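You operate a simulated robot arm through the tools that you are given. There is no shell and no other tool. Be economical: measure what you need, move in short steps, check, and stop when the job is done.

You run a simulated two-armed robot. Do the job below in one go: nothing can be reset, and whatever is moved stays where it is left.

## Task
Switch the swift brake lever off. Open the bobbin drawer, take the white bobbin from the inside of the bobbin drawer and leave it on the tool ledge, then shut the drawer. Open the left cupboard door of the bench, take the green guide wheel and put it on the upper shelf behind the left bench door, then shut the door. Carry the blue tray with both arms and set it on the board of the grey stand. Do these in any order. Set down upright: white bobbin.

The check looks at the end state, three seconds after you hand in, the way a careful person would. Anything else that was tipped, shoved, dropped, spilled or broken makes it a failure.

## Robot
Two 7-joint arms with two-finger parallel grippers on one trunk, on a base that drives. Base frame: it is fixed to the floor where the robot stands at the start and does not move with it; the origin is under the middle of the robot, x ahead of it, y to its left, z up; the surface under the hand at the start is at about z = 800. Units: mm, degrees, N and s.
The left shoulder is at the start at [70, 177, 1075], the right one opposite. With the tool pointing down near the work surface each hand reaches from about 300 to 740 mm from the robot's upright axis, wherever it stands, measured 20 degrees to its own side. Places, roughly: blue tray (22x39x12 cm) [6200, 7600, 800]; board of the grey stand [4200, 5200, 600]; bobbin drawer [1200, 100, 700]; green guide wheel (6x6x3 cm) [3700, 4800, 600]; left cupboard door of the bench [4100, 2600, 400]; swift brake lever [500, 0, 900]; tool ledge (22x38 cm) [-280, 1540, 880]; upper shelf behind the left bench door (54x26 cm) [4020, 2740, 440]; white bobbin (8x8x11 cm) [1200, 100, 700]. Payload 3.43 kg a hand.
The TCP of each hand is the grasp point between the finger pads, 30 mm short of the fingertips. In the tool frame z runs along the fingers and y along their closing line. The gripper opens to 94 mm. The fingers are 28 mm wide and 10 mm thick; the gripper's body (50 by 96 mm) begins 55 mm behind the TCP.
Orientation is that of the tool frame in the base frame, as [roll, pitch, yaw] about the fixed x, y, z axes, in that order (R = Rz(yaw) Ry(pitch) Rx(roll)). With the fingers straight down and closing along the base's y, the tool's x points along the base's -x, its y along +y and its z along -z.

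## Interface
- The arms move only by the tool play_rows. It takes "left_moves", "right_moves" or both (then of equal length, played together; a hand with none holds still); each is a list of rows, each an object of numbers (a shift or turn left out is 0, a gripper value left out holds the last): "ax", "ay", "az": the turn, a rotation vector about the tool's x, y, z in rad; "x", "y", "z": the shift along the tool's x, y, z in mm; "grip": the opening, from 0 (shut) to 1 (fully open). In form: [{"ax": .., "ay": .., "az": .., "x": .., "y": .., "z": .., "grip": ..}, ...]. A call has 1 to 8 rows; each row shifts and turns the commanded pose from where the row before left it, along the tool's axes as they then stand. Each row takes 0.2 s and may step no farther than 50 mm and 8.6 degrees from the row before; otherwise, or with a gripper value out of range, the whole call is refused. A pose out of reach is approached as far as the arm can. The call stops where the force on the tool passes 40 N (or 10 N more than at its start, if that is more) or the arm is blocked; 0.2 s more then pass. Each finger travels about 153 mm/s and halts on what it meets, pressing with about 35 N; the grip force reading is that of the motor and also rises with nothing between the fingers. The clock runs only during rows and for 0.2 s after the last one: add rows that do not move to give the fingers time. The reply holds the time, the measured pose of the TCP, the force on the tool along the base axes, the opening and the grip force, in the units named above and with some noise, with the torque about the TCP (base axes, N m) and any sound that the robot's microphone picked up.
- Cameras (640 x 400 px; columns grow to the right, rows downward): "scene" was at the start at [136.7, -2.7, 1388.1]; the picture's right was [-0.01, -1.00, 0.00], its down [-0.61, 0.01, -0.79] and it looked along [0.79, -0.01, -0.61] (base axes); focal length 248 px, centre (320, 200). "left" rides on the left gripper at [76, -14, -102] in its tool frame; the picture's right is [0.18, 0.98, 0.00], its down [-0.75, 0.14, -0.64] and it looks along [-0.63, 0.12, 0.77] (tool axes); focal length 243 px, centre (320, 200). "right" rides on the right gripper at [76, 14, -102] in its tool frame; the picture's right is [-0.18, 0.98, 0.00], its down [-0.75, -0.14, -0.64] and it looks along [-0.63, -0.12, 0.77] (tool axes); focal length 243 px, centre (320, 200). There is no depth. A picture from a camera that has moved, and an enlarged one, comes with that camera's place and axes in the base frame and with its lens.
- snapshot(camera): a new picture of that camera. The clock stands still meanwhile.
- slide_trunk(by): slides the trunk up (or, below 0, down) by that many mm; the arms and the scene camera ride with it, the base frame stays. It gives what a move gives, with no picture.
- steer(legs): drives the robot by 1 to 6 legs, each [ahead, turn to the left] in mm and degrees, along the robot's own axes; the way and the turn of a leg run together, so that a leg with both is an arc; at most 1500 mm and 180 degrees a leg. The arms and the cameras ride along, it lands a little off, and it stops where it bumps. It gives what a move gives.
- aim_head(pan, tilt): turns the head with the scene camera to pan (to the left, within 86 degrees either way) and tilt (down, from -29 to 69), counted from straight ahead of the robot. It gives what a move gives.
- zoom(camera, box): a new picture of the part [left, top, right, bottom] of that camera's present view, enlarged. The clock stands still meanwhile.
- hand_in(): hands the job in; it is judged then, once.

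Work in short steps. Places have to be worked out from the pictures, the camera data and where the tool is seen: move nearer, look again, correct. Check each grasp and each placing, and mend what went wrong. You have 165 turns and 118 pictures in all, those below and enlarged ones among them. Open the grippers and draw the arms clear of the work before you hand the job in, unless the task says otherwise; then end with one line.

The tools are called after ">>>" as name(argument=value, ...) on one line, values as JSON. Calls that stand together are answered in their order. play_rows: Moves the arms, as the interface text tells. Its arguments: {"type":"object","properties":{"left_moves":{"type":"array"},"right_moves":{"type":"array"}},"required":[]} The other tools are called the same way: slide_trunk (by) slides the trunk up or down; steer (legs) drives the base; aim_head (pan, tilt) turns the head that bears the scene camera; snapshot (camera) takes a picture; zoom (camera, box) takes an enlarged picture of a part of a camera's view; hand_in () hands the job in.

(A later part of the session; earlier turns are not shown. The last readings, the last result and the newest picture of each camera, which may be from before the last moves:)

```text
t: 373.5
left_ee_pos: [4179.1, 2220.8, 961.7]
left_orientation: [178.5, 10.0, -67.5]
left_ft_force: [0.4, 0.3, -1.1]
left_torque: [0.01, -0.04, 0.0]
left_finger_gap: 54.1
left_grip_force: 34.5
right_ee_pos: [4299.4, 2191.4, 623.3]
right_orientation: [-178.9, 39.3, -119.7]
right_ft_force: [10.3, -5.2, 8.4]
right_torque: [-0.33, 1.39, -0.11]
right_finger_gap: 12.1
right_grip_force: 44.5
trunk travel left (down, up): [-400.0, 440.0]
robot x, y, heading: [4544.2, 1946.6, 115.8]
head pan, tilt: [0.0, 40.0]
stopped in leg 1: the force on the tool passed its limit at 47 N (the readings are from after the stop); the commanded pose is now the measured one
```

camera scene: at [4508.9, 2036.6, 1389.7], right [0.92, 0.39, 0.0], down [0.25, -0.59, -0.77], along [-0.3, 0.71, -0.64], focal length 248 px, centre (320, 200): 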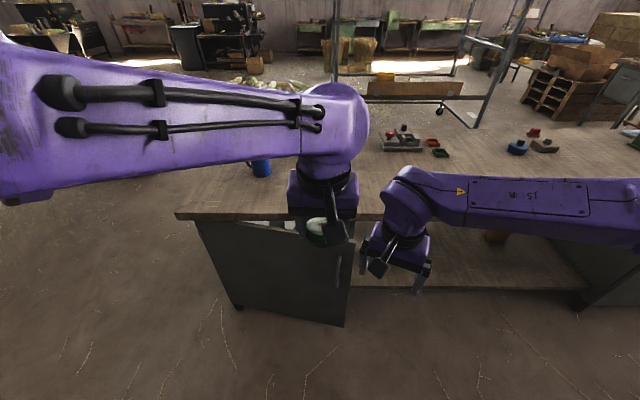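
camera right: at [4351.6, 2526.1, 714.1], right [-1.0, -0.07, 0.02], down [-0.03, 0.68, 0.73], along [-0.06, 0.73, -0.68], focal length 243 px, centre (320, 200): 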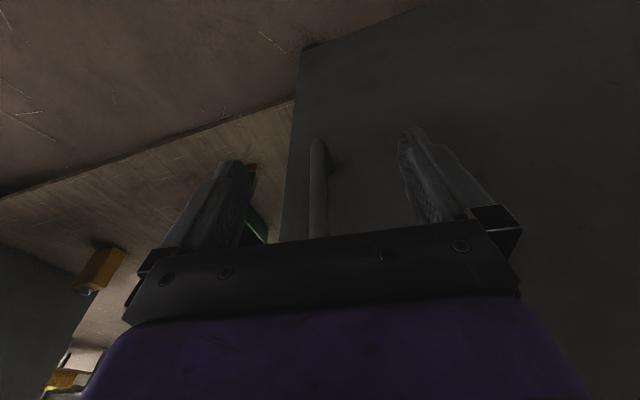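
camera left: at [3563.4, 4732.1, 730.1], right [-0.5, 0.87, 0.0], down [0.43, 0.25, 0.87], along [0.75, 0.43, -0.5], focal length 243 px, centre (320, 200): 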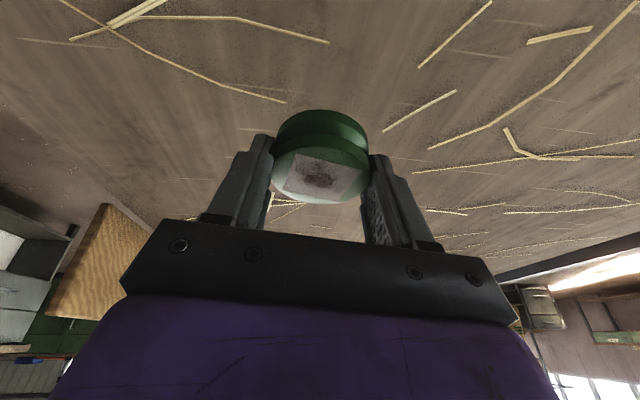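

The base turn is too abrupt with the handle held. ≈49° is enough if I stand to the east and reach in past the door's edge. I release, lift the right hand off the bar and move it to the right.

>>> play_rows(right_moves=[{"grip": 1}, {}, {}, {"z": -31, "x": -25}, {"z": -31, "x": -25}, {"z": -31, "x": -25}, {"y": -45}, {"y": -45}])

>>> play_rows(right_moves=[{"y": -45}, {"y": -45}, {"z": -31, "x": -25}, {"z": -31, "x": -25}, {"z": -31, "x": -25}, {"z": -31, "x": -25}])

>>> snapshot(camera="scene")

```text
t: 375.3
left_ee_pos: [4178.5, 2221.8, 962.1]
left_orientation: [178.5, 10.0, -67.4]
left_ft_force: [0.0, 0.3, -1.0]
left_torque: [0.02, -0.01, 0.0]
left_finger_gap: 54.3
left_grip_force: 34.8
right_ee_pos: [4374.4, 2146.2, 743.1]
right_orientation: [-178.9, 39.4, -119.7]
right_ft_force: [0.8, -0.6, 0.2]
right_torque: [0.04, 0.02, -0.02]
right_finger_gap: 93.9
right_grip_force: 0.0
trunk travel left (down, up): [-400.0, 440.0]
robot x, y, heading: [4549.5, 1951.6, 116.1]
head pan, tilt: [0.0, 40.0]
```

```text
t: 376.0
left_ee_pos: [4179.4, 2222.1, 962.3]
left_orientation: [178.5, 9.9, -67.5]
left_ft_force: [0.6, 0.2, -2.0]
left_torque: [-0.03, 0.01, -0.01]
left_finger_gap: 54.2
left_grip_force: 35.1
right_ee_pos: [4427.0, 2140.6, 750.4]
right_orientation: [-179.2, 42.0, -131.2]
right_ft_force: [1.2, -0.2, 0.0]
right_torque: [0.01, 0.01, -0.01]
right_finger_gap: 93.9
right_grip_force: 0.1
trunk travel left (down, up): [-400.0, 440.0]
robot x, y, heading: [4545.0, 1945.7, 116.1]
head pan, tilt: [0.0, 40.0]
stopped in row 3 (right hand): the arm was blocked; the commanded pose is now the measured one
```

```text
19 pictures are left
camera scene: at [4487.9, 2068.7, 1129.8], right [0.9, 0.44, 0.0], down [0.28, -0.58, -0.77], along [-0.34, 0.69, -0.64], focal length 248 px, centre (320, 200)
```

scene: 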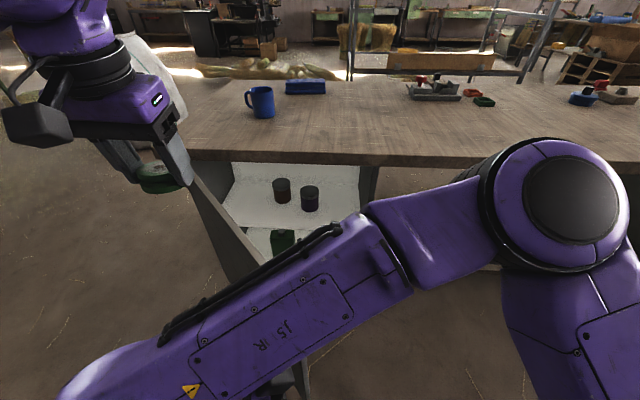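

The interior shows two dark pots on the upper shelf; a free spot for the wheel is ≈[4195,2765,440]. I raise a little and drive round the door's edge to the east side.

>>> slide_trunk(by=100)

>>> steer(legs=[[0, -46], [400, 0], [0, 64]])

>>> snapshot(camera="scene")

```text
t: 377.3
left_ee_pos: [4177.6, 2222.4, 1060.6]
left_orientation: [178.7, 9.8, -67.6]
left_ft_force: [-0.2, -0.4, -0.4]
left_torque: [-0.05, 0.01, -0.02]
left_finger_gap: 54.1
left_grip_force: 35.2
right_ee_pos: [4427.5, 2140.2, 849.5]
right_orientation: [-179.1, 42.0, -131.1]
right_ft_force: [0.3, 0.3, -0.5]
right_torque: [-0.03, -0.03, 0.0]
right_finger_gap: 94.3
right_grip_force: 0.1
trunk travel left (down, up): [-500.0, 340.0]
robot x, y, heading: [4543.9, 1948.8, 115.9]
head pan, tilt: [0.0, 40.0]
```

```text
t: 380.9
left_ee_pos: [4525.4, 2502.0, 1064.6]
left_orientation: [178.4, 10.2, -113.8]
left_ft_force: [-0.7, -1.5, -0.4]
left_torque: [0.03, 0.0, 0.01]
left_finger_gap: 54.4
left_grip_force: 35.2
right_ee_pos: [4647.5, 2280.9, 853.9]
right_orientation: [178.4, 42.8, 178.2]
right_ft_force: [-0.1, -1.0, 0.6]
right_torque: [0.02, 0.01, 0.02]
right_finger_gap: 93.9
right_grip_force: 0.0
trunk travel left (down, up): [-500.0, 340.0]
robot x, y, heading: [4591.2, 2071.8, 69.5]
head pan, tilt: [0.0, 40.0]
stopped in leg 2: the robot was blocked; the commanded pose is now the measured one
```

```text
18 pictures are left
camera scene: at [4635.6, 2187.2, 1231.2], right [0.94, -0.35, 0.0], down [-0.22, -0.6, -0.77], along [0.27, 0.72, -0.64], focal length 248 px, centre (320, 200)
```

scene: 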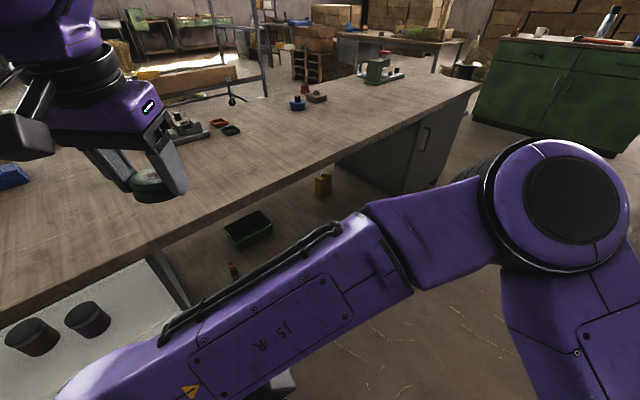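

The base's left side rubs the door edge. I turn further right to get off it, drive clear, then turn back towards the cupboard.

>>> steer(legs=[[0, -22], [230, 0], [0, 88]])

>>> snapshot(camera="scene")

```text
t: 387.5
left_ee_pos: [4321.5, 2364.1, 1062.1]
left_orientation: [178.6, 10.0, -47.8]
left_ft_force: [0.4, -0.5, -0.9]
left_torque: [0.03, 0.03, -0.01]
left_finger_gap: 54.1
left_grip_force: 35.5
right_ee_pos: [4575.0, 2382.4, 852.0]
right_orientation: [179.4, 42.5, -114.8]
right_ft_force: [0.6, -0.9, -0.4]
right_torque: [-0.03, -0.01, 0.01]
right_finger_gap: 93.9
right_grip_force: 0.1
trunk travel left (down, up): [-500.0, 340.0]
robot x, y, heading: [4747.6, 2241.0, 135.7]
head pan, tilt: [0.0, 40.0]
```

```text
17 pictures are left
camera scene: at [4652.0, 2335.6, 1229.9], right [0.7, 0.72, 0.0], down [0.46, -0.45, -0.77], along [-0.55, 0.54, -0.64], focal length 248 px, centre (320, 200)
```

scene: 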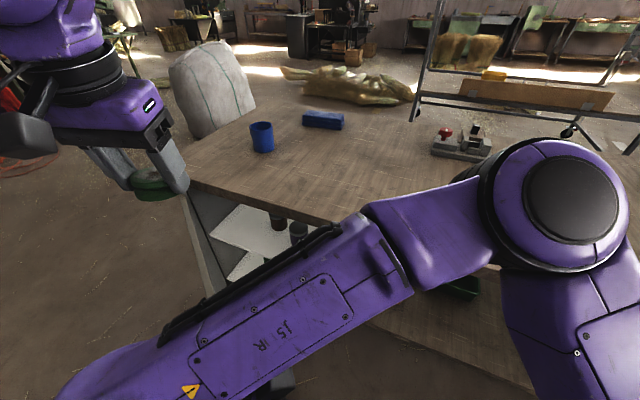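

The door is still open. I move the right arm out to the right, then drive 110 mm forward towards the cupboard.

>>> play_rows(right_moves=[{"z": 27, "x": -29, "y": -13}, {"z": 27, "x": -29, "y": -13}, {"z": 27, "x": -29, "y": -13}, {"z": 27, "x": -29, "y": -13}, {"z": 27, "x": -29, "y": -13, "grip": 0}])

>>> steer(legs=[[110, 0]])

>>> play_rows(left_moves=[{"ay": -0.14}, {"ay": -0.14}, {"ay": -0.14}, {"y": -40, "x": -15}, {"y": -40, "x": -15}, {"y": -40, "x": -15}, {"y": -40, "x": -15}, {"y": -30, "x": -15}])

>>> snapshot(camera="scene")

```text
t: 388.7
left_ee_pos: [4320.8, 2365.5, 1060.9]
left_orientation: [178.5, 9.9, -47.8]
left_ft_force: [0.5, -0.3, -1.4]
left_torque: [-0.03, 0.03, -0.01]
left_finger_gap: 54.2
left_grip_force: 35.4
right_ee_pos: [4688.3, 2531.1, 858.7]
right_orientation: [179.5, 42.4, -114.8]
right_ft_force: [-0.4, -0.2, -0.4]
right_torque: [-0.02, 0.01, -0.01]
right_finger_gap: 0.0
right_grip_force: 22.8
right hand out of reach, approached as far as the arm can: row 5
trunk travel left (down, up): [-500.0, 340.0]
robot x, y, heading: [4750.7, 2243.1, 135.8]
head pan, tilt: [0.0, 40.0]
```

```text
t: 390.0
left_ee_pos: [4249.8, 2433.6, 1060.8]
left_orientation: [178.7, 9.9, -47.5]
left_ft_force: [0.8, 0.1, -0.8]
left_torque: [-0.01, -0.01, -0.01]
left_finger_gap: 54.0
left_grip_force: 34.9
right_ee_pos: [4617.1, 2600.7, 859.2]
right_orientation: [179.5, 42.4, -114.6]
right_ft_force: [0.5, 0.0, -0.1]
right_torque: [0.02, 0.03, 0.04]
right_finger_gap: 0.1
right_grip_force: 33.5
trunk travel left (down, up): [-500.0, 340.0]
robot x, y, heading: [4675.1, 2312.5, 135.8]
head pan, tilt: [0.0, 40.0]
stopped in leg 1: the robot was blocked; the commanded pose is now the measured one
```

```text
t: 391.8
left_ee_pos: [4349.3, 2609.4, 1097.1]
left_orientation: [178.2, 33.8, -48.2]
left_ft_force: [1.4, -0.1, -1.8]
left_torque: [-0.03, -0.01, 0.02]
left_finger_gap: 54.0
left_grip_force: 35.3
right_ee_pos: [4617.9, 2601.3, 858.6]
right_orientation: [179.5, 42.4, -114.6]
right_ft_force: [0.3, -0.1, -1.0]
right_torque: [-0.01, -0.02, -0.01]
right_finger_gap: 0.0
right_grip_force: 33.3
trunk travel left (down, up): [-500.0, 340.0]
robot x, y, heading: [4680.8, 2311.9, 136.2]
head pan, tilt: [0.0, 40.0]
```

```text
16 pictures are left
camera scene: at [4583.0, 2406.5, 1229.7], right [0.7, 0.72, 0.0], down [0.46, -0.45, -0.77], along [-0.55, 0.53, -0.64], focal length 248 px, centre (320, 200)
```

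scene: 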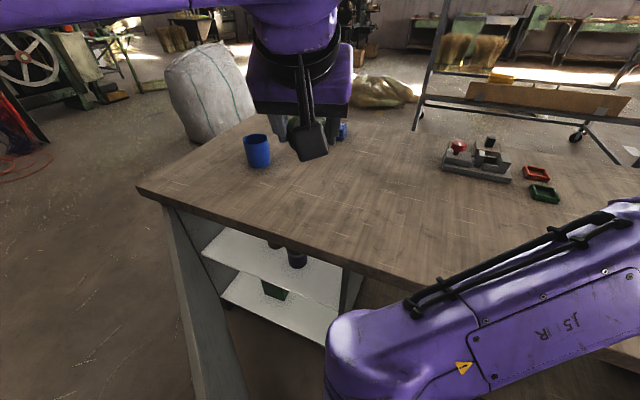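

Clear view now: door open, spot T≈[4205,2763,440] free. I bring the left hand back off the bench, lower it in front of the opening.

>>> play_rows(left_moves=[{"z": -25, "x": 37}, {"z": -25, "x": 37}, {"z": 37, "x": 25}, {"z": 37, "x": 25}, {"z": 37, "x": 25}, {"z": 37, "x": 25}, {"z": 37, "x": 25}, {"z": 37, "x": 25}])

>>> slide_trunk(by=-270)

>>> play_rows(left_moves=[{"ay": -0.14}, {"ay": -0.14}, {"ay": -0.14}, {}])

>>> snapshot(camera="left")

```text
t: 393.6
left_ee_pos: [4405.1, 2538.0, 829.7]
left_orientation: [178.3, 33.9, -48.3]
left_ft_force: [0.4, -0.4, -0.5]
left_torque: [0.02, 0.02, -0.06]
left_finger_gap: 54.3
left_grip_force: 35.1
right_ee_pos: [4618.9, 2600.5, 858.9]
right_orientation: [179.6, 42.3, -114.5]
right_ft_force: [-0.6, -0.1, 0.6]
right_torque: [-0.03, 0.01, 0.01]
right_finger_gap: 0.0
right_grip_force: 33.5
trunk travel left (down, up): [-500.0, 340.0]
robot x, y, heading: [4677.7, 2311.2, 136.0]
head pan, tilt: [0.0, 40.0]
```

```text
t: 396.3
left_ee_pos: [4404.8, 2538.3, 560.7]
left_orientation: [178.3, 33.9, -48.2]
left_ft_force: [0.7, -0.8, -0.8]
left_torque: [0.01, -0.01, -0.01]
left_finger_gap: 54.3
left_grip_force: 35.0
right_ee_pos: [4617.0, 2598.8, 588.8]
right_orientation: [179.5, 42.4, -114.5]
right_ft_force: [-0.5, 0.4, 0.0]
right_torque: [-0.01, 0.02, -0.01]
right_finger_gap: 0.0
right_grip_force: 32.8
trunk travel left (down, up): [-230.0, 610.0]
robot x, y, heading: [4677.4, 2310.7, 136.2]
head pan, tilt: [0.0, 40.0]
```

```text
t: 397.3
left_ee_pos: [4407.4, 2548.3, 560.0]
left_orientation: [176.8, 58.1, -49.9]
left_ft_force: [0.8, 0.0, -1.9]
left_torque: [-0.03, -0.04, 0.0]
left_finger_gap: 54.0
left_grip_force: 35.3
left hand out of reach, approached as far as the arm can: row 3
right_ee_pos: [4616.7, 2600.2, 589.3]
right_orientation: [179.3, 42.3, -114.8]
right_ft_force: [1.2, -0.5, 1.0]
right_torque: [-0.02, 0.0, 0.01]
right_finger_gap: 0.0
right_grip_force: 32.6
trunk travel left (down, up): [-230.0, 610.0]
robot x, y, heading: [4685.0, 2312.6, 136.0]
head pan, tilt: [0.0, 40.0]
```

```text
15 pictures are left
camera left: at [4503.6, 2462.7, 550.0], right [-0.66, -0.74, -0.13], down [0.02, -0.18, 0.98], along [-0.75, 0.65, 0.13], focal length 243 px, centre (320, 200)
```

left: 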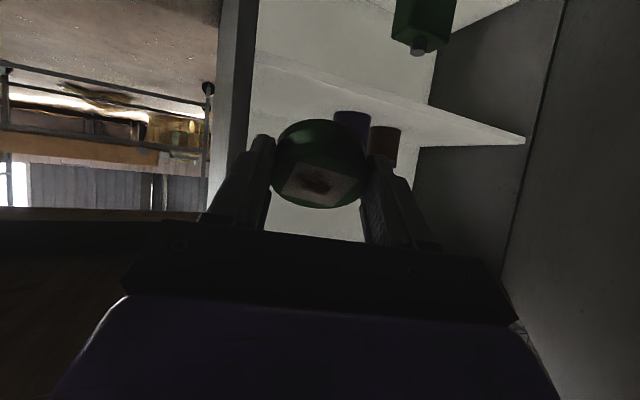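

The wheel is in front of the opening, well placed. I advance ~230 mm into the cupboard above the shelf and check.

>>> play_rows(left_moves=[{"z": 41, "x": -19, "y": 3}, {"z": 41, "x": -19, "y": 3}, {"z": 41, "x": -19, "y": 3}, {"z": 41, "x": -19, "y": 3}, {"z": 41, "x": -19, "y": 3}, {}])

>>> snapshot(camera="left")

```text
t: 398.7
left_ee_pos: [4241.4, 2701.6, 533.3]
left_orientation: [177.2, 58.0, -49.6]
left_ft_force: [-0.3, 0.2, -1.3]
left_torque: [0.01, -0.03, -0.02]
left_finger_gap: 54.2
left_grip_force: 35.0
right_ee_pos: [4617.5, 2600.5, 589.4]
right_orientation: [179.6, 42.4, -114.6]
right_ft_force: [0.2, 0.0, 0.9]
right_torque: [0.01, 0.01, 0.0]
right_finger_gap: 0.3
right_grip_force: 33.2
trunk travel left (down, up): [-230.0, 610.0]
robot x, y, heading: [4679.5, 2311.5, 136.0]
head pan, tilt: [0.0, 40.0]
```

```text
14 pictures are left
camera left: at [4338.7, 2617.0, 521.9], right [-0.66, -0.74, -0.13], down [0.01, -0.19, 0.98], along [-0.75, 0.65, 0.13], focal length 243 px, centre (320, 200)
```

left: 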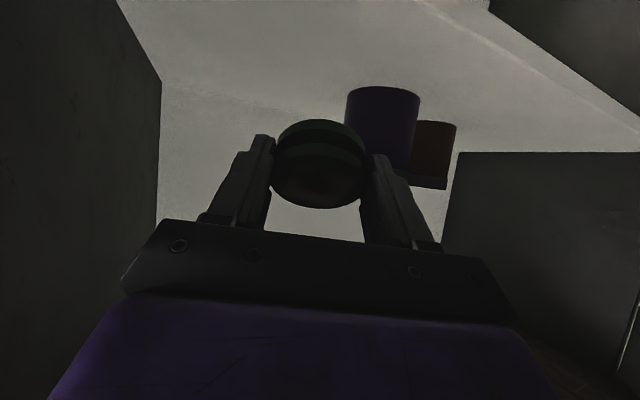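

The pot stands ~105 mm to the left, the rest is clear. I go 40 mm deeper and start lowering.

>>> play_rows(left_moves=[{"z": 34, "x": -21}, {"z": 8, "x": 13}, {"z": 5.3, "x": 8.5}, {"z": 3, "x": 4}, {"z": 2, "x": 3.4}, {"z": 2, "x": 3.4}])

```text
t: 400.1
left_ee_pos: [4217.5, 2729.2, 501.7]
left_orientation: [177.2, 58.5, -49.5]
left_ft_force: [0.7, 0.3, -1.5]
left_torque: [-0.04, 0.02, -0.01]
left_finger_gap: 54.2
left_grip_force: 35.6
right_ee_pos: [4620.9, 2597.8, 592.1]
right_orientation: [179.0, 42.6, -115.1]
right_ft_force: [-0.5, 0.6, 0.0]
right_torque: [-0.01, 0.05, 0.01]
right_finger_gap: 0.1
right_grip_force: 32.9
trunk travel left (down, up): [-230.0, 610.0]
robot x, y, heading: [4678.9, 2312.5, 135.9]
head pan, tilt: [0.0, 40.0]
```

No contact yet at z≈502; I lower on in 3 mm steps.

>>> play_rows(left_moves=[{"z": 2, "x": 3}, {"z": 2, "x": 3}, {"z": 1.5, "x": 2.5}, {"z": 1.5, "x": 2.5}, {"z": 1.5, "x": 2.5}, {"z": 1.5, "x": 2.5}, {"z": 1.5, "x": 2.5}])

```text
t: 401.7
left_ee_pos: [4214.8, 2731.0, 475.5]
left_orientation: [177.0, 58.5, -49.6]
left_ft_force: [-5.7, 8.4, 23.6]
left_torque: [0.51, 0.13, 0.06]
left_finger_gap: 54.7
left_grip_force: 35.0
right_ee_pos: [4618.6, 2599.0, 590.4]
right_orientation: [179.4, 42.6, -114.8]
right_ft_force: [0.5, -0.3, 0.2]
right_torque: [-0.02, 0.0, 0.01]
right_finger_gap: 0.0
right_grip_force: 33.5
trunk travel left (down, up): [-230.0, 610.0]
robot x, y, heading: [4680.2, 2311.2, 135.8]
head pan, tilt: [0.0, 40.0]
```

Contact (≈25 N). I ease up 2 mm, open, and look before withdrawing.

>>> play_rows(left_moves=[{"z": -1, "x": -2}, {"grip": 0.75}, {"grip": 0.9}, {}, {}])

>>> snapshot(camera="left")

```text
t: 402.9
left_ee_pos: [4214.8, 2730.0, 475.5]
left_orientation: [177.3, 57.9, -49.6]
left_ft_force: [-0.3, 0.2, 1.1]
left_torque: [0.02, -0.06, -0.01]
left_finger_gap: 84.9
left_grip_force: 0.0
right_ee_pos: [4617.1, 2598.9, 590.3]
right_orientation: [179.5, 42.3, -114.5]
right_ft_force: [0.6, -0.1, 0.5]
right_torque: [-0.03, 0.01, 0.0]
right_finger_gap: 0.0
right_grip_force: 32.9
trunk travel left (down, up): [-230.0, 610.0]
robot x, y, heading: [4680.6, 2313.0, 136.0]
head pan, tilt: [0.0, 40.0]
```

```text
13 pictures are left
camera left: at [4311.0, 2645.8, 464.7], right [-0.66, -0.74, -0.13], down [0.01, -0.19, 0.98], along [-0.75, 0.65, 0.13], focal length 243 px, centre (320, 200)
```

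left: 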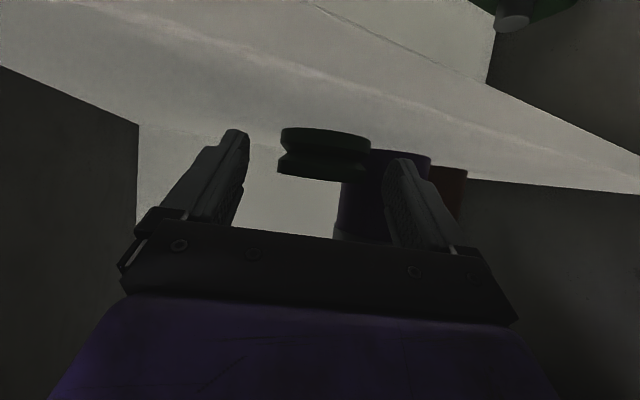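

The wheel lies flat on the upper shelf. I withdraw the left hand along its own axis and drive back round to the south side of the door.

>>> play_rows(left_moves=[{"z": -25}, {"z": -45}, {"z": -45}, {"z": -45}, {"z": -45}, {"z": -45, "grip": 0}, {"z": -30}])

>>> steer(legs=[[-150, 0], [0, 94], [430, 0], [0, -128]])

>>> snapshot(camera="scene")

```text
t: 404.5
left_ee_pos: [4377.1, 2556.7, 623.2]
left_orientation: [177.1, 57.9, -49.5]
left_ft_force: [0.2, -0.1, 0.2]
left_torque: [-0.01, 0.01, 0.02]
left_finger_gap: 0.2
left_grip_force: 32.7
right_ee_pos: [4618.0, 2600.3, 589.2]
right_orientation: [179.1, 42.4, -114.6]
right_ft_force: [-0.8, 0.5, 0.0]
right_torque: [0.04, 0.01, -0.01]
right_finger_gap: 0.0
right_grip_force: 32.9
trunk travel left (down, up): [-230.0, 610.0]
robot x, y, heading: [4680.8, 2312.5, 136.0]
head pan, tilt: [0.0, 40.0]
```

```text
t: 417.4
left_ee_pos: [4403.8, 2253.5, 624.3]
left_orientation: [177.2, 57.9, -83.9]
left_ft_force: [-0.9, -0.2, -0.2]
left_torque: [0.0, 0.0, -0.01]
left_finger_gap: 0.0
left_grip_force: 33.8
right_ee_pos: [4626.4, 2151.6, 589.5]
right_orientation: [179.5, 42.5, -149.2]
right_ft_force: [0.6, -0.5, -0.1]
right_torque: [-0.01, 0.0, 0.01]
right_finger_gap: 0.0
right_grip_force: 32.9
trunk travel left (down, up): [-230.0, 610.0]
robot x, y, heading: [4513.7, 1881.1, 101.2]
head pan, tilt: [0.0, 40.0]
```

```text
12 pictures are left
camera scene: at [4491.4, 2012.0, 959.8], right [0.98, 0.2, 0.0], down [0.13, -0.63, -0.77], along [-0.15, 0.75, -0.64], focal length 248 px, centre (320, 200)
```

scene: 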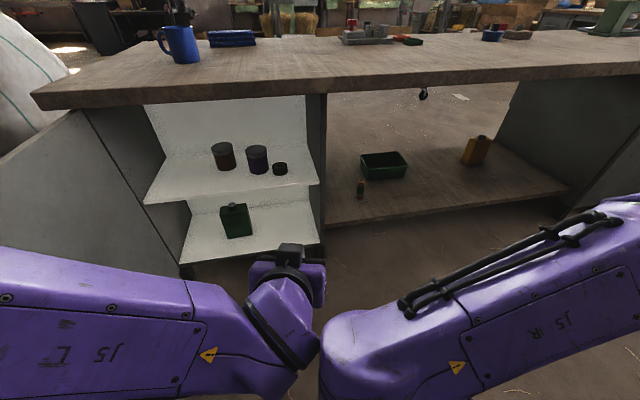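

The wheel sits beside the pots; the door now stands ~100° open (my arm swept it). I'll grip its top edge near the free end with the left hand pointing down and swing it shut. First raise, pitch the hand down, and turn the base.

>>> slide_trunk(by=280)

>>> play_rows(left_moves=[{"ay": 0.145, "grip": 1}, {"ay": 0.145}, {"ay": 0.145}, {"ay": 0.145}, {"ay": 0.145}, {"ay": 0.145}, {"ay": 0.14}, {}])

>>> steer(legs=[[0, 32]])

```text
t: 420.3
left_ee_pos: [4403.6, 2252.9, 902.3]
left_orientation: [177.2, 57.9, -84.0]
left_ft_force: [-0.1, 0.6, -0.1]
left_torque: [0.0, 0.01, 0.02]
left_finger_gap: 0.0
left_grip_force: 32.8
right_ee_pos: [4626.0, 2151.8, 869.9]
right_orientation: [179.5, 42.5, -149.1]
right_ft_force: [0.2, 0.3, -0.6]
right_torque: [-0.01, -0.01, -0.02]
right_finger_gap: 0.1
right_grip_force: 33.6
trunk travel left (down, up): [-510.0, 330.0]
robot x, y, heading: [4517.7, 1884.1, 101.2]
head pan, tilt: [0.0, 40.0]
```

```text
t: 422.1
left_ee_pos: [4402.5, 2252.5, 904.5]
left_orientation: [178.5, 0.0, -81.7]
left_ft_force: [0.0, -0.5, 0.8]
left_torque: [0.02, 0.0, 0.0]
left_finger_gap: 93.9
left_grip_force: 0.0
right_ee_pos: [4626.6, 2151.1, 869.5]
right_orientation: [179.4, 42.6, -149.2]
right_ft_force: [-0.3, -0.1, -0.5]
right_torque: [0.0, -0.01, -0.04]
right_finger_gap: 0.1
right_grip_force: 32.7
trunk travel left (down, up): [-510.0, 330.0]
robot x, y, heading: [4516.3, 1882.0, 101.2]
head pan, tilt: [0.0, 40.0]
```

```text
t: 424.0
left_ee_pos: [4223.8, 2136.7, 903.5]
left_orientation: [178.6, 0.0, -49.8]
left_ft_force: [-0.4, 0.5, -0.2]
left_torque: [0.02, 0.02, 0.0]
left_finger_gap: 93.8
left_grip_force: 0.0
right_ee_pos: [4467.0, 2167.9, 869.5]
right_orientation: [179.6, 42.5, -117.3]
right_ft_force: [0.1, 0.3, 0.2]
right_torque: [-0.01, 0.0, 0.03]
right_finger_gap: 0.3
right_grip_force: 33.2
trunk travel left (down, up): [-510.0, 330.0]
robot x, y, heading: [4518.1, 1880.4, 133.0]
head pan, tilt: [0.0, 40.0]
```

I yaw the hand to the door's direction and move it above the door's top edge, then look.

>>> play_rows(left_moves=[{"az": 0.149}, {"az": 0.149}, {"y": 46, "x": 15, "az": 0.149}, {"y": 46, "x": 15}, {"y": 46, "x": 15}, {"y": 46, "x": 15}, {"y": 46, "x": 15}, {"y": 40, "x": 14}])

>>> snapshot(camera="left")

```text
t: 425.8
left_ee_pos: [3988.4, 1975.4, 910.0]
left_orientation: [178.7, -0.6, -75.3]
left_ft_force: [-1.1, 0.0, -0.2]
left_torque: [0.05, -0.02, 0.01]
left_finger_gap: 93.9
left_grip_force: 0.1
right_ee_pos: [4466.3, 2166.7, 871.4]
right_orientation: [179.4, 42.6, -117.3]
right_ft_force: [0.2, 0.4, 0.6]
right_torque: [0.0, -0.03, 0.01]
right_finger_gap: 0.0
right_grip_force: 32.5
trunk travel left (down, up): [-510.0, 330.0]
robot x, y, heading: [4517.5, 1881.7, 133.2]
head pan, tilt: [0.0, 40.0]
```

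```text
11 pictures are left
camera left: at [4023.3, 1907.7, 1013.5], right [-0.9, -0.43, 0.02], down [-0.31, 0.7, 0.64], along [-0.29, 0.57, -0.77], focal length 243 px, centre (320, 200)
```

left: 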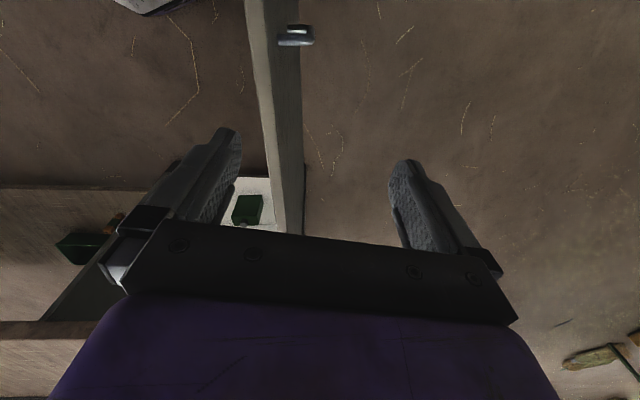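

The door's top edge runs at −67° (≈91° open), 50 mm to my right. I correct, straddle it and close.

>>> play_rows(left_moves=[{"az": -0.14}, {"y": -29, "x": -4}, {"y": -29, "x": -4}, {"z": 45}, {"z": 45}, {"z": 45}, {"z": 45}, {"grip": 0}])

>>> play_rows(left_moves=[{}, {}, {}])

```text
t: 427.6
left_ee_pos: [4036.8, 2003.8, 727.4]
left_orientation: [178.6, -0.3, -67.2]
left_ft_force: [-1.7, 0.1, -0.1]
left_torque: [0.66, -0.81, 0.79]
left_finger_gap: 22.6
left_grip_force: 44.0
right_ee_pos: [4467.5, 2167.0, 869.2]
right_orientation: [179.5, 42.5, -117.3]
right_ft_force: [0.3, -0.2, -0.5]
right_torque: [-0.01, -0.01, -0.01]
right_finger_gap: 0.0
right_grip_force: 32.9
trunk travel left (down, up): [-510.0, 330.0]
robot x, y, heading: [4514.8, 1882.0, 133.1]
head pan, tilt: [0.0, 40.0]
```

```text
t: 428.4
left_ee_pos: [4035.7, 2003.5, 728.8]
left_orientation: [178.6, -0.4, -67.4]
left_ft_force: [-2.1, -0.6, -5.4]
left_torque: [1.68, -0.48, 1.2]
left_finger_gap: 22.2
left_grip_force: 44.8
right_ee_pos: [4466.4, 2166.7, 868.3]
right_orientation: [179.6, 42.4, -117.3]
right_ft_force: [0.0, -0.9, -0.3]
right_torque: [0.02, 0.01, 0.01]
right_finger_gap: 0.0
right_grip_force: 32.8
trunk travel left (down, up): [-510.0, 330.0]
robot x, y, heading: [4519.4, 1877.5, 133.2]
head pan, tilt: [0.0, 40.0]
```

The door's top is gripped (22 mm). I swing it shut in 2° steps about the hinge.

>>> play_rows(left_moves=[{"y": -17.45, "x": -0.3, "az": -0.0349}, {"y": -17.45, "x": -0.3, "az": -0.0349}, {"y": -17.45, "x": -0.3, "az": -0.0349}, {"y": -17.45, "x": -0.3, "az": -0.0349}, {"y": -17.45, "x": -0.3, "az": -0.0349}, {"y": -17.45, "x": -0.3, "az": -0.0349}, {"y": -17.45, "x": -0.3, "az": -0.0349}, {"y": -17.45, "x": -0.3, "az": -0.0349}])

>>> play_rows(left_moves=[{"y": -17.45, "x": -0.3, "az": -0.0349}, {"y": -17.45, "x": -0.3, "az": -0.0349}, {"y": -17.45, "x": -0.3, "az": -0.0349}, {"y": -17.45, "x": -0.3, "az": -0.0349}, {"y": -17.45, "x": -0.3, "az": -0.0349}, {"y": -17.45, "x": -0.3, "az": -0.0349}, {"y": -17.45, "x": -0.3, "az": -0.0349}, {"y": -17.45, "x": -0.3, "az": -0.0349}])

```text
t: 430.2
left_ee_pos: [4154.9, 2076.6, 724.4]
left_orientation: [178.5, 0.2, -51.3]
left_ft_force: [-17.5, 18.3, 17.5]
left_torque: [0.68, -1.08, 1.04]
left_finger_gap: 22.7
left_grip_force: 44.6
right_ee_pos: [4466.9, 2169.5, 869.6]
right_orientation: [179.6, 42.3, -117.2]
right_ft_force: [0.3, -0.7, 0.0]
right_torque: [0.03, 0.01, 0.01]
right_finger_gap: 0.0
right_grip_force: 33.3
trunk travel left (down, up): [-510.0, 330.0]
robot x, y, heading: [4517.6, 1880.7, 133.2]
head pan, tilt: [0.0, 40.0]
```

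```text
t: 432.0
left_ee_pos: [4253.0, 2183.3, 739.9]
left_orientation: [-177.7, -0.4, -33.9]
left_ft_force: [7.3, -4.9, -27.5]
left_torque: [-0.55, 0.31, 0.11]
left_finger_gap: 21.9
left_grip_force: 45.1
right_ee_pos: [4467.1, 2166.9, 868.1]
right_orientation: [179.7, 42.3, -117.4]
right_ft_force: [-1.0, 0.0, 0.5]
right_torque: [-0.02, 0.02, 0.02]
right_finger_gap: 0.0
right_grip_force: 32.2
trunk travel left (down, up): [-510.0, 330.0]
robot x, y, heading: [4521.8, 1881.3, 133.3]
head pan, tilt: [0.0, 40.0]
```

Going well (angle −34.5°). I continue, correcting a slight upward drift.

>>> play_rows(left_moves=[{"y": -17.45, "x": -0.3, "z": 4, "az": -0.0349}, {"y": -17.45, "x": -0.3, "z": 4, "az": -0.0349}, {"y": -17.45, "x": -0.3, "z": 2, "az": -0.0349}, {"y": -17.45, "x": -0.3, "az": -0.0349}, {"y": -17.45, "x": -0.3, "az": -0.0349}, {"y": -17.45, "x": -0.3, "az": -0.0349}, {"y": -17.45, "x": -0.3, "az": -0.0349}, {"y": -17.45, "x": -0.3, "az": -0.0349}])

>>> play_rows(left_moves=[{"y": -17.45, "x": -0.3, "az": -0.0349}, {"y": -17.45, "x": -0.3, "az": -0.0349}, {"y": -17.45, "x": -0.3, "az": -0.0349}, {"y": -17.45, "x": -0.3, "az": -0.0349}, {"y": -17.45, "x": -0.3, "az": -0.0349}, {"y": -17.45, "x": -0.3, "az": -0.0349}, {"y": -17.45, "x": -0.3, "az": -0.0349}])

```text
t: 433.8
left_ee_pos: [4304.5, 2302.9, 715.1]
left_orientation: [179.7, 0.7, -18.1]
left_ft_force: [-18.8, 7.9, 22.8]
left_torque: [1.18, -0.85, -1.03]
left_finger_gap: 21.7
left_grip_force: 45.3
right_ee_pos: [4466.7, 2167.3, 868.1]
right_orientation: [179.4, 42.5, -117.2]
right_ft_force: [0.1, 0.9, 0.7]
right_torque: [-0.04, 0.01, -0.03]
right_finger_gap: 0.0
right_grip_force: 32.7
trunk travel left (down, up): [-510.0, 330.0]
robot x, y, heading: [4518.7, 1879.6, 133.2]
head pan, tilt: [0.0, 40.0]
```

```text
t: 435.2
left_ee_pos: [4322.2, 2364.1, 706.7]
left_orientation: [179.4, -0.8, -10.4]
left_ft_force: [16.4, -1.0, 5.6]
left_torque: [2.02, 0.11, -1.15]
left_finger_gap: 22.4
left_grip_force: 45.2
left hand out of reach, approached as far as the arm can: row 4, 5, 6
right_ee_pos: [4469.1, 2166.0, 871.2]
right_orientation: [179.3, 42.5, -117.6]
right_ft_force: [0.1, -0.3, -0.1]
right_torque: [0.02, 0.01, -0.05]
right_finger_gap: 0.0
right_grip_force: 32.7
trunk travel left (down, up): [-510.0, 330.0]
robot x, y, heading: [4520.1, 1880.4, 132.5]
head pan, tilt: [0.0, 40.0]
stopped in row 6 (left hand): the force on the tool passed its limit at 73 N (the readings are from after the stop); the commanded pose is now the measured one
```

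36° left and the arm is at its limit. I release, lift off, turn the base right, and turn/pitch the left hand to push the door's outer face.

>>> play_rows(left_moves=[{"grip": 1}, {}, {}, {"z": -45}, {"z": -45}, {"z": -45}, {"grip": 0}])

>>> steer(legs=[[0, -28]])

>>> play_rows(left_moves=[{"az": 0.13}, {"az": 0.13}, {"az": 0.13}, {"az": 0.13}, {"az": 0.12}, {"ay": -0.145}, {"ay": -0.145}, {"ay": -0.145}])

```text
t: 436.8
left_ee_pos: [4305.7, 2367.0, 820.2]
left_orientation: [179.3, -0.4, -9.9]
left_ft_force: [0.3, -0.5, -0.1]
left_torque: [-0.03, 0.01, 0.02]
left_finger_gap: 0.0
left_grip_force: 22.8
left hand out of reach, approached as far as the arm can: row 6
right_ee_pos: [4469.2, 2167.0, 869.2]
right_orientation: [179.5, 42.4, -117.5]
right_ft_force: [0.1, 0.0, 0.0]
right_torque: [0.03, 0.02, -0.02]
right_finger_gap: 0.0
right_grip_force: 33.5
trunk travel left (down, up): [-510.0, 330.0]
robot x, y, heading: [4521.4, 1877.9, 132.8]
head pan, tilt: [0.0, 40.0]
```

```text
t: 438.6
left_ee_pos: [4558.9, 2409.2, 819.7]
left_orientation: [179.3, -0.5, -37.7]
left_ft_force: [0.2, 0.5, 0.3]
left_torque: [0.02, -0.01, -0.01]
left_finger_gap: 0.0
left_grip_force: 32.8
right_ee_pos: [4608.9, 2158.8, 869.0]
right_orientation: [179.5, 42.6, -145.4]
right_ft_force: [-0.3, -0.4, 0.6]
right_torque: [-0.02, -0.01, 0.0]
right_finger_gap: 0.2
right_grip_force: 33.0
trunk travel left (down, up): [-510.0, 330.0]
robot x, y, heading: [4520.0, 1881.2, 104.7]
head pan, tilt: [0.0, 40.0]
```

```text
t: 440.4
left_ee_pos: [4542.1, 2413.8, 806.9]
left_orientation: [-179.1, 21.3, -71.9]
left_ft_force: [0.1, -0.3, -1.0]
left_torque: [-0.03, 0.0, -0.01]
left_finger_gap: 0.0
left_grip_force: 33.4
right_ee_pos: [4608.5, 2157.0, 870.2]
right_orientation: [179.5, 42.5, -145.3]
right_ft_force: [-0.1, -0.8, -0.1]
right_torque: [0.02, -0.01, -0.03]
right_finger_gap: 0.2
right_grip_force: 32.7
trunk travel left (down, up): [-510.0, 330.0]
robot x, y, heading: [4519.3, 1882.9, 105.0]
head pan, tilt: [0.0, 40.0]
```

I retreat it, carry it left across above the door to its outer side, pitch it further and lower.

>>> play_rows(left_moves=[{"z": -18, "x": 46}, {"z": -18, "x": 46}, {"y": 46}, {"y": 46}, {"y": 46}, {"y": 46}, {"y": 46}, {"y": 46}])

>>> play_rows(left_moves=[{"ay": -0.145}, {"ay": -0.145}, {"ay": -0.145}, {}])

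>>> slide_trunk(by=-220)

>>> snapshot(camera="scene")

```text
t: 440.8
left_ee_pos: [4567.0, 2336.6, 743.7]
left_orientation: [-179.2, 11.1, -71.9]
left_ft_force: [-0.3, -0.4, 0.9]
left_torque: [-0.02, 0.0, 0.03]
left_finger_gap: 0.0
left_grip_force: 33.1
right_ee_pos: [4607.2, 2157.2, 867.7]
right_orientation: [179.4, 42.6, -145.5]
right_ft_force: [0.0, -0.1, 0.0]
right_torque: [0.02, -0.03, 0.03]
right_finger_gap: 0.0
right_grip_force: 32.9
trunk travel left (down, up): [-510.0, 330.0]
robot x, y, heading: [4518.4, 1880.1, 104.8]
head pan, tilt: [0.0, 40.0]
stopped in row 2 (left hand): the arm was blocked; the commanded pose is now the measured one
```

```text
t: 441.8
left_ee_pos: [4557.0, 2338.0, 736.7]
left_orientation: [-178.5, 34.1, -69.2]
left_ft_force: [-0.4, 0.1, -0.6]
left_torque: [0.0, -0.04, -0.01]
left_finger_gap: 0.0
left_grip_force: 33.0
right_ee_pos: [4607.8, 2156.6, 868.5]
right_orientation: [179.5, 42.5, -145.5]
right_ft_force: [-0.1, -0.1, 0.2]
right_torque: [0.02, 0.02, -0.01]
right_finger_gap: 0.0
right_grip_force: 33.2
trunk travel left (down, up): [-510.0, 330.0]
robot x, y, heading: [4517.8, 1879.7, 104.9]
head pan, tilt: [0.0, 40.0]
```

```text
t: 444.2
left_ee_pos: [4557.9, 2344.2, 532.5]
left_orientation: [-177.0, 35.4, -68.5]
left_ft_force: [-0.1, -0.1, 0.2]
left_torque: [0.02, 0.0, 0.0]
left_finger_gap: 0.0
left_grip_force: 32.6
right_ee_pos: [4608.4, 2157.9, 649.9]
right_orientation: [179.6, 42.5, -145.4]
right_ft_force: [-1.1, 0.0, 0.8]
right_torque: [0.03, -0.02, 0.0]
right_finger_gap: 0.2
right_grip_force: 33.0
trunk travel left (down, up): [-290.0, 550.0]
robot x, y, heading: [4524.4, 1874.8, 104.9]
head pan, tilt: [0.0, 40.0]
```

```text
10 pictures are left
camera scene: at [4484.0, 2009.2, 1019.9], right [0.97, 0.26, 0.0], down [0.16, -0.62, -0.77], along [-0.2, 0.74, -0.64], focal length 248 px, centre (320, 200)
```

scene: 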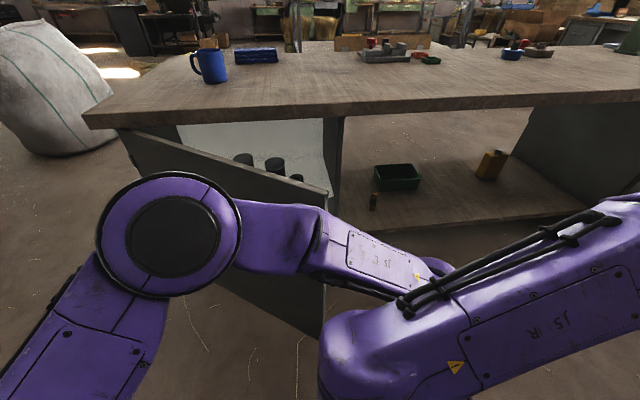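

The left forearm lies in front of the door's outer face, so driving gently forward will push the door shut.

>>> steer(legs=[[160, 0]])

>>> steer(legs=[[100, 5]])

>>> snapshot(camera="scene")

```text
t: 445.7
left_ee_pos: [4518.4, 2500.4, 536.4]
left_orientation: [-176.6, 35.4, -68.1]
left_ft_force: [-0.2, 0.3, 0.5]
left_torque: [0.01, 0.0, 0.0]
left_finger_gap: 0.0
left_grip_force: 33.3
right_ee_pos: [4570.1, 2311.6, 649.8]
right_orientation: [179.0, 42.3, -145.7]
right_ft_force: [1.2, -1.0, -0.3]
right_torque: [-0.04, 0.02, 0.02]
right_finger_gap: 0.3
right_grip_force: 32.9
trunk travel left (down, up): [-290.0, 550.0]
robot x, y, heading: [4477.4, 2031.8, 104.6]
head pan, tilt: [0.0, 40.0]
stopped in leg 1: the robot was blocked; the commanded pose is now the measured one
```

```text
t: 446.5
left_ee_pos: [4518.1, 2506.1, 538.6]
left_orientation: [-176.3, 35.5, -67.7]
left_ft_force: [-0.9, 0.8, 0.2]
left_torque: [0.02, -0.01, 0.03]
left_finger_gap: 0.0
left_grip_force: 33.2
right_ee_pos: [4565.7, 2320.7, 648.1]
right_orientation: [179.0, 42.3, -145.4]
right_ft_force: [0.7, 0.6, -0.4]
right_torque: [0.02, -0.01, 0.02]
right_finger_gap: 0.2
right_grip_force: 32.4
trunk travel left (down, up): [-290.0, 550.0]
robot x, y, heading: [4474.7, 2042.4, 104.7]
head pan, tilt: [0.0, 40.0]
stopped in leg 1: the robot was blocked; the commanded pose is now the measured one
```

```text
9 pictures are left
camera scene: at [4446.2, 2170.8, 1020.1], right [0.97, 0.25, 0.0], down [0.16, -0.62, -0.77], along [-0.2, 0.74, -0.64], focal length 248 px, centre (320, 200)
```

scene: 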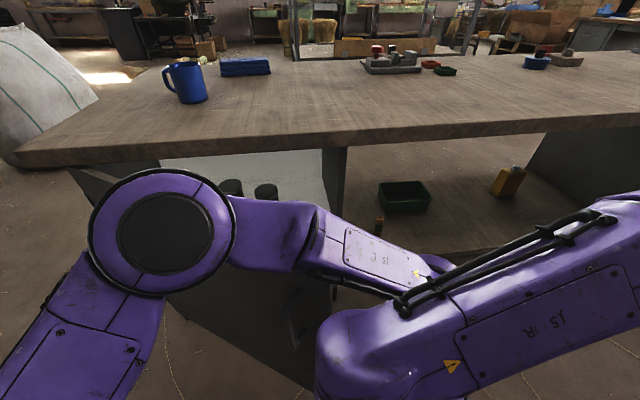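

Blocked – the base or forearm jams against the door. I back up 200 mm, move the right arm aside, and bring the left hand itself to the door's outer face.

>>> steer(legs=[[-200, 0]])

>>> play_rows(right_moves=[{"z": 27, "x": -29}, {"z": 27, "x": -29}, {"z": 27, "x": -29}, {"z": 27, "x": -29}, {"z": 27, "x": -29}, {}, {}, {}], left_moves=[{}, {}, {"y": 45}, {"y": 45}, {"y": 45}, {"y": 45}, {"y": 45}, {"y": 45}])

```text
t: 448.1
left_ee_pos: [4566.3, 2314.7, 537.6]
left_orientation: [-176.2, 35.3, -67.5]
left_ft_force: [-0.7, -0.3, 0.1]
left_torque: [0.01, 0.02, -0.03]
left_finger_gap: 0.0
left_grip_force: 32.8
right_ee_pos: [4614.2, 2126.6, 648.9]
right_orientation: [179.4, 42.4, -145.0]
right_ft_force: [0.0, -0.8, 0.1]
right_torque: [-0.03, 0.03, -0.01]
right_finger_gap: 0.0
right_grip_force: 33.3
trunk travel left (down, up): [-290.0, 550.0]
robot x, y, heading: [4526.7, 1852.9, 105.0]
head pan, tilt: [0.0, 40.0]
```

```text
t: 448.5
left_ee_pos: [4562.9, 2320.9, 540.0]
left_orientation: [-175.9, 35.4, -66.8]
left_ft_force: [-0.2, 0.1, 0.2]
left_torque: [-0.04, -0.04, -0.04]
left_finger_gap: 0.2
left_grip_force: 33.4
right_ee_pos: [4629.7, 2144.1, 653.7]
right_orientation: [180.0, 42.6, -144.4]
right_ft_force: [-0.2, -0.8, -0.3]
right_torque: [0.04, -0.04, 0.01]
right_finger_gap: 0.0
right_grip_force: 33.1
right hand out of reach, approached as far as the arm can: row 1
trunk travel left (down, up): [-290.0, 550.0]
robot x, y, heading: [4525.1, 1846.4, 104.8]
head pan, tilt: [0.0, 40.0]
stopped in row 1 (right hand): the force on the tool passed its limit at 61 N (the readings are from after the stop); the commanded pose is now the measured one
```

The arms touch each other. I move only the left hand leftwards first.

>>> play_rows(left_moves=[{"y": 25}, {"y": 35}, {"y": 40}, {"y": 45}, {"y": 45}, {"y": 45}, {"y": 35}])

```text
t: 449.7
left_ee_pos: [4411.7, 2262.8, 539.8]
left_orientation: [-171.2, 34.2, -64.3]
left_ft_force: [7.4, -1.5, 6.7]
left_torque: [0.1, -0.04, -0.13]
left_finger_gap: 0.0
left_grip_force: 33.0
right_ee_pos: [4629.9, 2145.9, 652.0]
right_orientation: [179.9, 42.7, -144.6]
right_ft_force: [0.0, 0.7, -0.3]
right_torque: [-0.01, -0.03, -0.01]
right_finger_gap: 0.0
right_grip_force: 33.4
trunk travel left (down, up): [-290.0, 550.0]
robot x, y, heading: [4522.8, 1852.7, 104.5]
head pan, tilt: [0.0, 40.0]
stopped in row 5 (left hand): the force on the tool passed its limit at 64 N (the readings are from after the stop); the commanded pose is now the measured one
```

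It touched the door's edge. I draw the hand back 80 mm and then move it left past the edge on the outer side.

>>> play_rows(left_moves=[{"y": -8}, {"z": -22, "x": 33}, {"z": -22, "x": 33}, {"y": 30}, {"y": 40}, {"y": 40}, {"y": 40}])

>>> snapshot(camera="scene")

```text
t: 450.5
left_ee_pos: [4439.0, 2198.4, 539.7]
left_orientation: [-171.7, 34.6, -64.0]
left_ft_force: [-0.6, -0.2, -1.4]
left_torque: [0.0, -0.02, 0.0]
left_finger_gap: 0.0
left_grip_force: 33.2
right_ee_pos: [4632.8, 2140.8, 651.1]
right_orientation: [-178.7, 42.9, -142.7]
right_ft_force: [2.6, -0.7, -0.5]
right_torque: [0.04, -0.05, 0.23]
right_finger_gap: 0.0
right_grip_force: 33.1
trunk travel left (down, up): [-290.0, 550.0]
robot x, y, heading: [4526.0, 1850.8, 104.7]
head pan, tilt: [0.0, 40.0]
stopped in row 4 (right hand): the force on the tool passed its limit at 64 N (the readings are from after the stop); the commanded pose is now the measured one
```

```text
8 pictures are left
camera scene: at [4492.8, 1979.4, 1019.8], right [0.97, 0.25, 0.0], down [0.16, -0.62, -0.77], along [-0.19, 0.74, -0.64], focal length 248 px, centre (320, 200)
```

scene: 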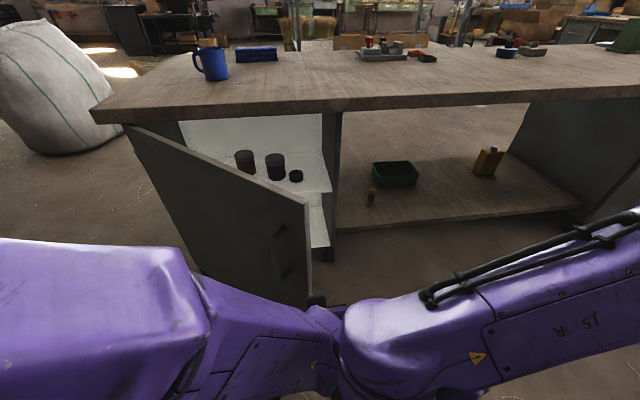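

Right hand still rubs the left arm. I lift the right hand clear first, then continue the left.

>>> play_rows(right_moves=[{"z": -15, "x": -14}, {"z": -29, "x": -27}, {"z": -29, "x": -27}, {"z": -29, "x": -27}, {"z": -29, "x": -27}])

>>> play_rows(left_moves=[{"y": 20}, {"y": 35}, {"y": 40}, {"y": 40}, {}])

```text
t: 450.9
left_ee_pos: [4437.8, 2200.2, 540.0]
left_orientation: [-171.4, 34.7, -63.5]
left_ft_force: [0.5, 0.4, -0.6]
left_torque: [0.04, 0.01, -0.02]
left_finger_gap: 0.0
left_grip_force: 32.5
right_ee_pos: [4636.2, 2139.8, 664.6]
right_orientation: [-177.4, 43.3, -141.7]
right_ft_force: [2.4, -0.7, -0.1]
right_torque: [-0.01, 0.05, 0.16]
right_finger_gap: 0.0
right_grip_force: 32.9
trunk travel left (down, up): [-290.0, 550.0]
robot x, y, heading: [4527.1, 1847.8, 104.8]
head pan, tilt: [0.0, 40.0]
stopped in row 2 (right hand): the force on the tool passed its limit at 48 N (the readings are from after the stop); the commanded pose is now the measured one
```

```text
t: 452.1
left_ee_pos: [4335.1, 2198.4, 517.2]
left_orientation: [-171.4, 34.6, -63.5]
left_ft_force: [0.4, 0.4, 0.8]
left_torque: [-0.01, 0.04, 0.0]
left_finger_gap: 0.0
left_grip_force: 33.1
left hand out of reach, approached as far as the arm can: row 3, 4
right_ee_pos: [4636.4, 2140.4, 665.1]
right_orientation: [-177.5, 43.4, -141.7]
right_ft_force: [-0.5, -0.7, 0.6]
right_torque: [-0.01, -0.02, 0.01]
right_finger_gap: 0.0
right_grip_force: 33.0
trunk travel left (down, up): [-290.0, 550.0]
robot x, y, heading: [4525.8, 1853.6, 104.7]
head pan, tilt: [0.0, 40.0]
```

The left hand is now on the outer side. I push by driving forward in short legs.

>>> steer(legs=[[140, 0]])

>>> steer(legs=[[100, 0]])

>>> steer(legs=[[100, 0]])

```text
t: 453.4
left_ee_pos: [4299.7, 2336.5, 516.9]
left_orientation: [-171.5, 34.6, -63.5]
left_ft_force: [0.1, -0.6, -0.6]
left_torque: [-0.02, 0.0, -0.02]
left_finger_gap: 0.0
left_grip_force: 32.9
right_ee_pos: [4599.0, 2276.8, 664.3]
right_orientation: [-177.3, 43.3, -141.7]
right_ft_force: [0.4, -0.5, -0.2]
right_torque: [0.0, 0.02, 0.0]
right_finger_gap: 0.0
right_grip_force: 32.8
trunk travel left (down, up): [-290.0, 550.0]
robot x, y, heading: [4491.5, 1985.6, 104.8]
head pan, tilt: [0.0, 40.0]
```

```text
t: 454.6
left_ee_pos: [4272.8, 2432.8, 517.2]
left_orientation: [-171.5, 34.6, -63.4]
left_ft_force: [0.1, -0.9, 0.2]
left_torque: [0.04, -0.01, -0.02]
left_finger_gap: 0.0
left_grip_force: 32.9
right_ee_pos: [4573.9, 2374.0, 665.0]
right_orientation: [-177.4, 43.3, -141.6]
right_ft_force: [0.6, -0.2, 0.0]
right_torque: [0.0, 0.01, -0.01]
right_finger_gap: 0.2
right_grip_force: 33.1
trunk travel left (down, up): [-290.0, 550.0]
robot x, y, heading: [4464.4, 2084.8, 104.7]
head pan, tilt: [0.0, 40.0]
```

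```text
t: 455.7
left_ee_pos: [4247.5, 2530.3, 515.4]
left_orientation: [-171.5, 34.7, -63.5]
left_ft_force: [0.2, 0.0, 1.0]
left_torque: [0.01, 0.01, 0.0]
left_finger_gap: 0.0
left_grip_force: 33.4
right_ee_pos: [4549.9, 2471.0, 665.2]
right_orientation: [-177.4, 43.3, -141.7]
right_ft_force: [-0.6, 0.2, -0.2]
right_torque: [-0.01, 0.01, -0.01]
right_finger_gap: 0.1
right_grip_force: 32.4
trunk travel left (down, up): [-290.0, 550.0]
robot x, y, heading: [4440.8, 2182.4, 104.8]
head pan, tilt: [0.0, 40.0]
```

No resistance – the door swings ahead of the hand. One more leg, then a look.

>>> steer(legs=[[75, 0]])

>>> play_rows(left_moves=[{"z": 10, "x": -8}, {"z": 10, "x": -8}, {"z": 10, "x": -8}, {"z": 8, "x": -6}])

>>> snapshot(camera="scene")

```text
t: 456.8
left_ee_pos: [4228.4, 2601.3, 516.7]
left_orientation: [-171.5, 34.5, -63.4]
left_ft_force: [-0.1, 0.3, -0.4]
left_torque: [0.01, 0.0, -0.01]
left_finger_gap: 0.1
left_grip_force: 32.4
right_ee_pos: [4529.6, 2543.1, 664.9]
right_orientation: [-177.3, 43.4, -141.5]
right_ft_force: [-0.1, -0.2, -0.5]
right_torque: [-0.03, 0.0, 0.01]
right_finger_gap: 0.2
right_grip_force: 33.4
trunk travel left (down, up): [-290.0, 550.0]
robot x, y, heading: [4421.5, 2253.3, 104.8]
head pan, tilt: [0.0, 40.0]
```

```text
t: 457.2
left_ee_pos: [4226.4, 2606.7, 510.8]
left_orientation: [-171.4, 33.7, -63.6]
left_ft_force: [2.9, -10.7, 2.8]
left_torque: [-0.03, -0.05, -0.01]
left_finger_gap: 0.0
left_grip_force: 33.1
right_ee_pos: [4529.3, 2542.4, 665.1]
right_orientation: [-177.5, 43.4, -141.8]
right_ft_force: [0.3, 0.5, -0.3]
right_torque: [-0.05, 0.03, -0.03]
right_finger_gap: 0.0
right_grip_force: 32.9
trunk travel left (down, up): [-290.0, 550.0]
robot x, y, heading: [4421.4, 2251.8, 104.9]
head pan, tilt: [0.0, 40.0]
stopped in row 2 (left hand): the force on the tool passed its limit at 93 N (the readings are from after the stop); the commanded pose is now the measured one
```

```text
7 pictures are left
camera scene: at [4387.1, 2381.0, 1019.9], right [0.97, 0.26, 0.0], down [0.16, -0.62, -0.77], along [-0.2, 0.74, -0.64], focal length 248 px, centre (320, 200)
```

scene: 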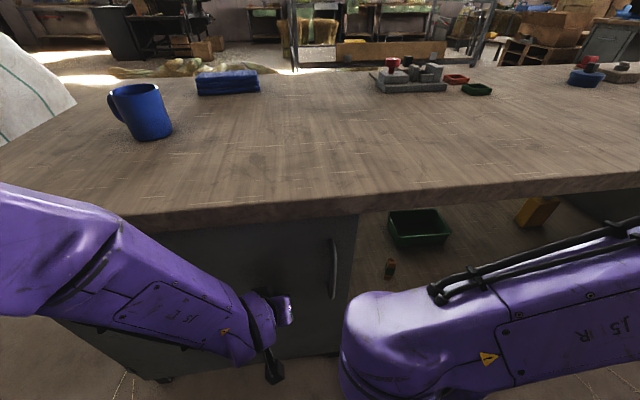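

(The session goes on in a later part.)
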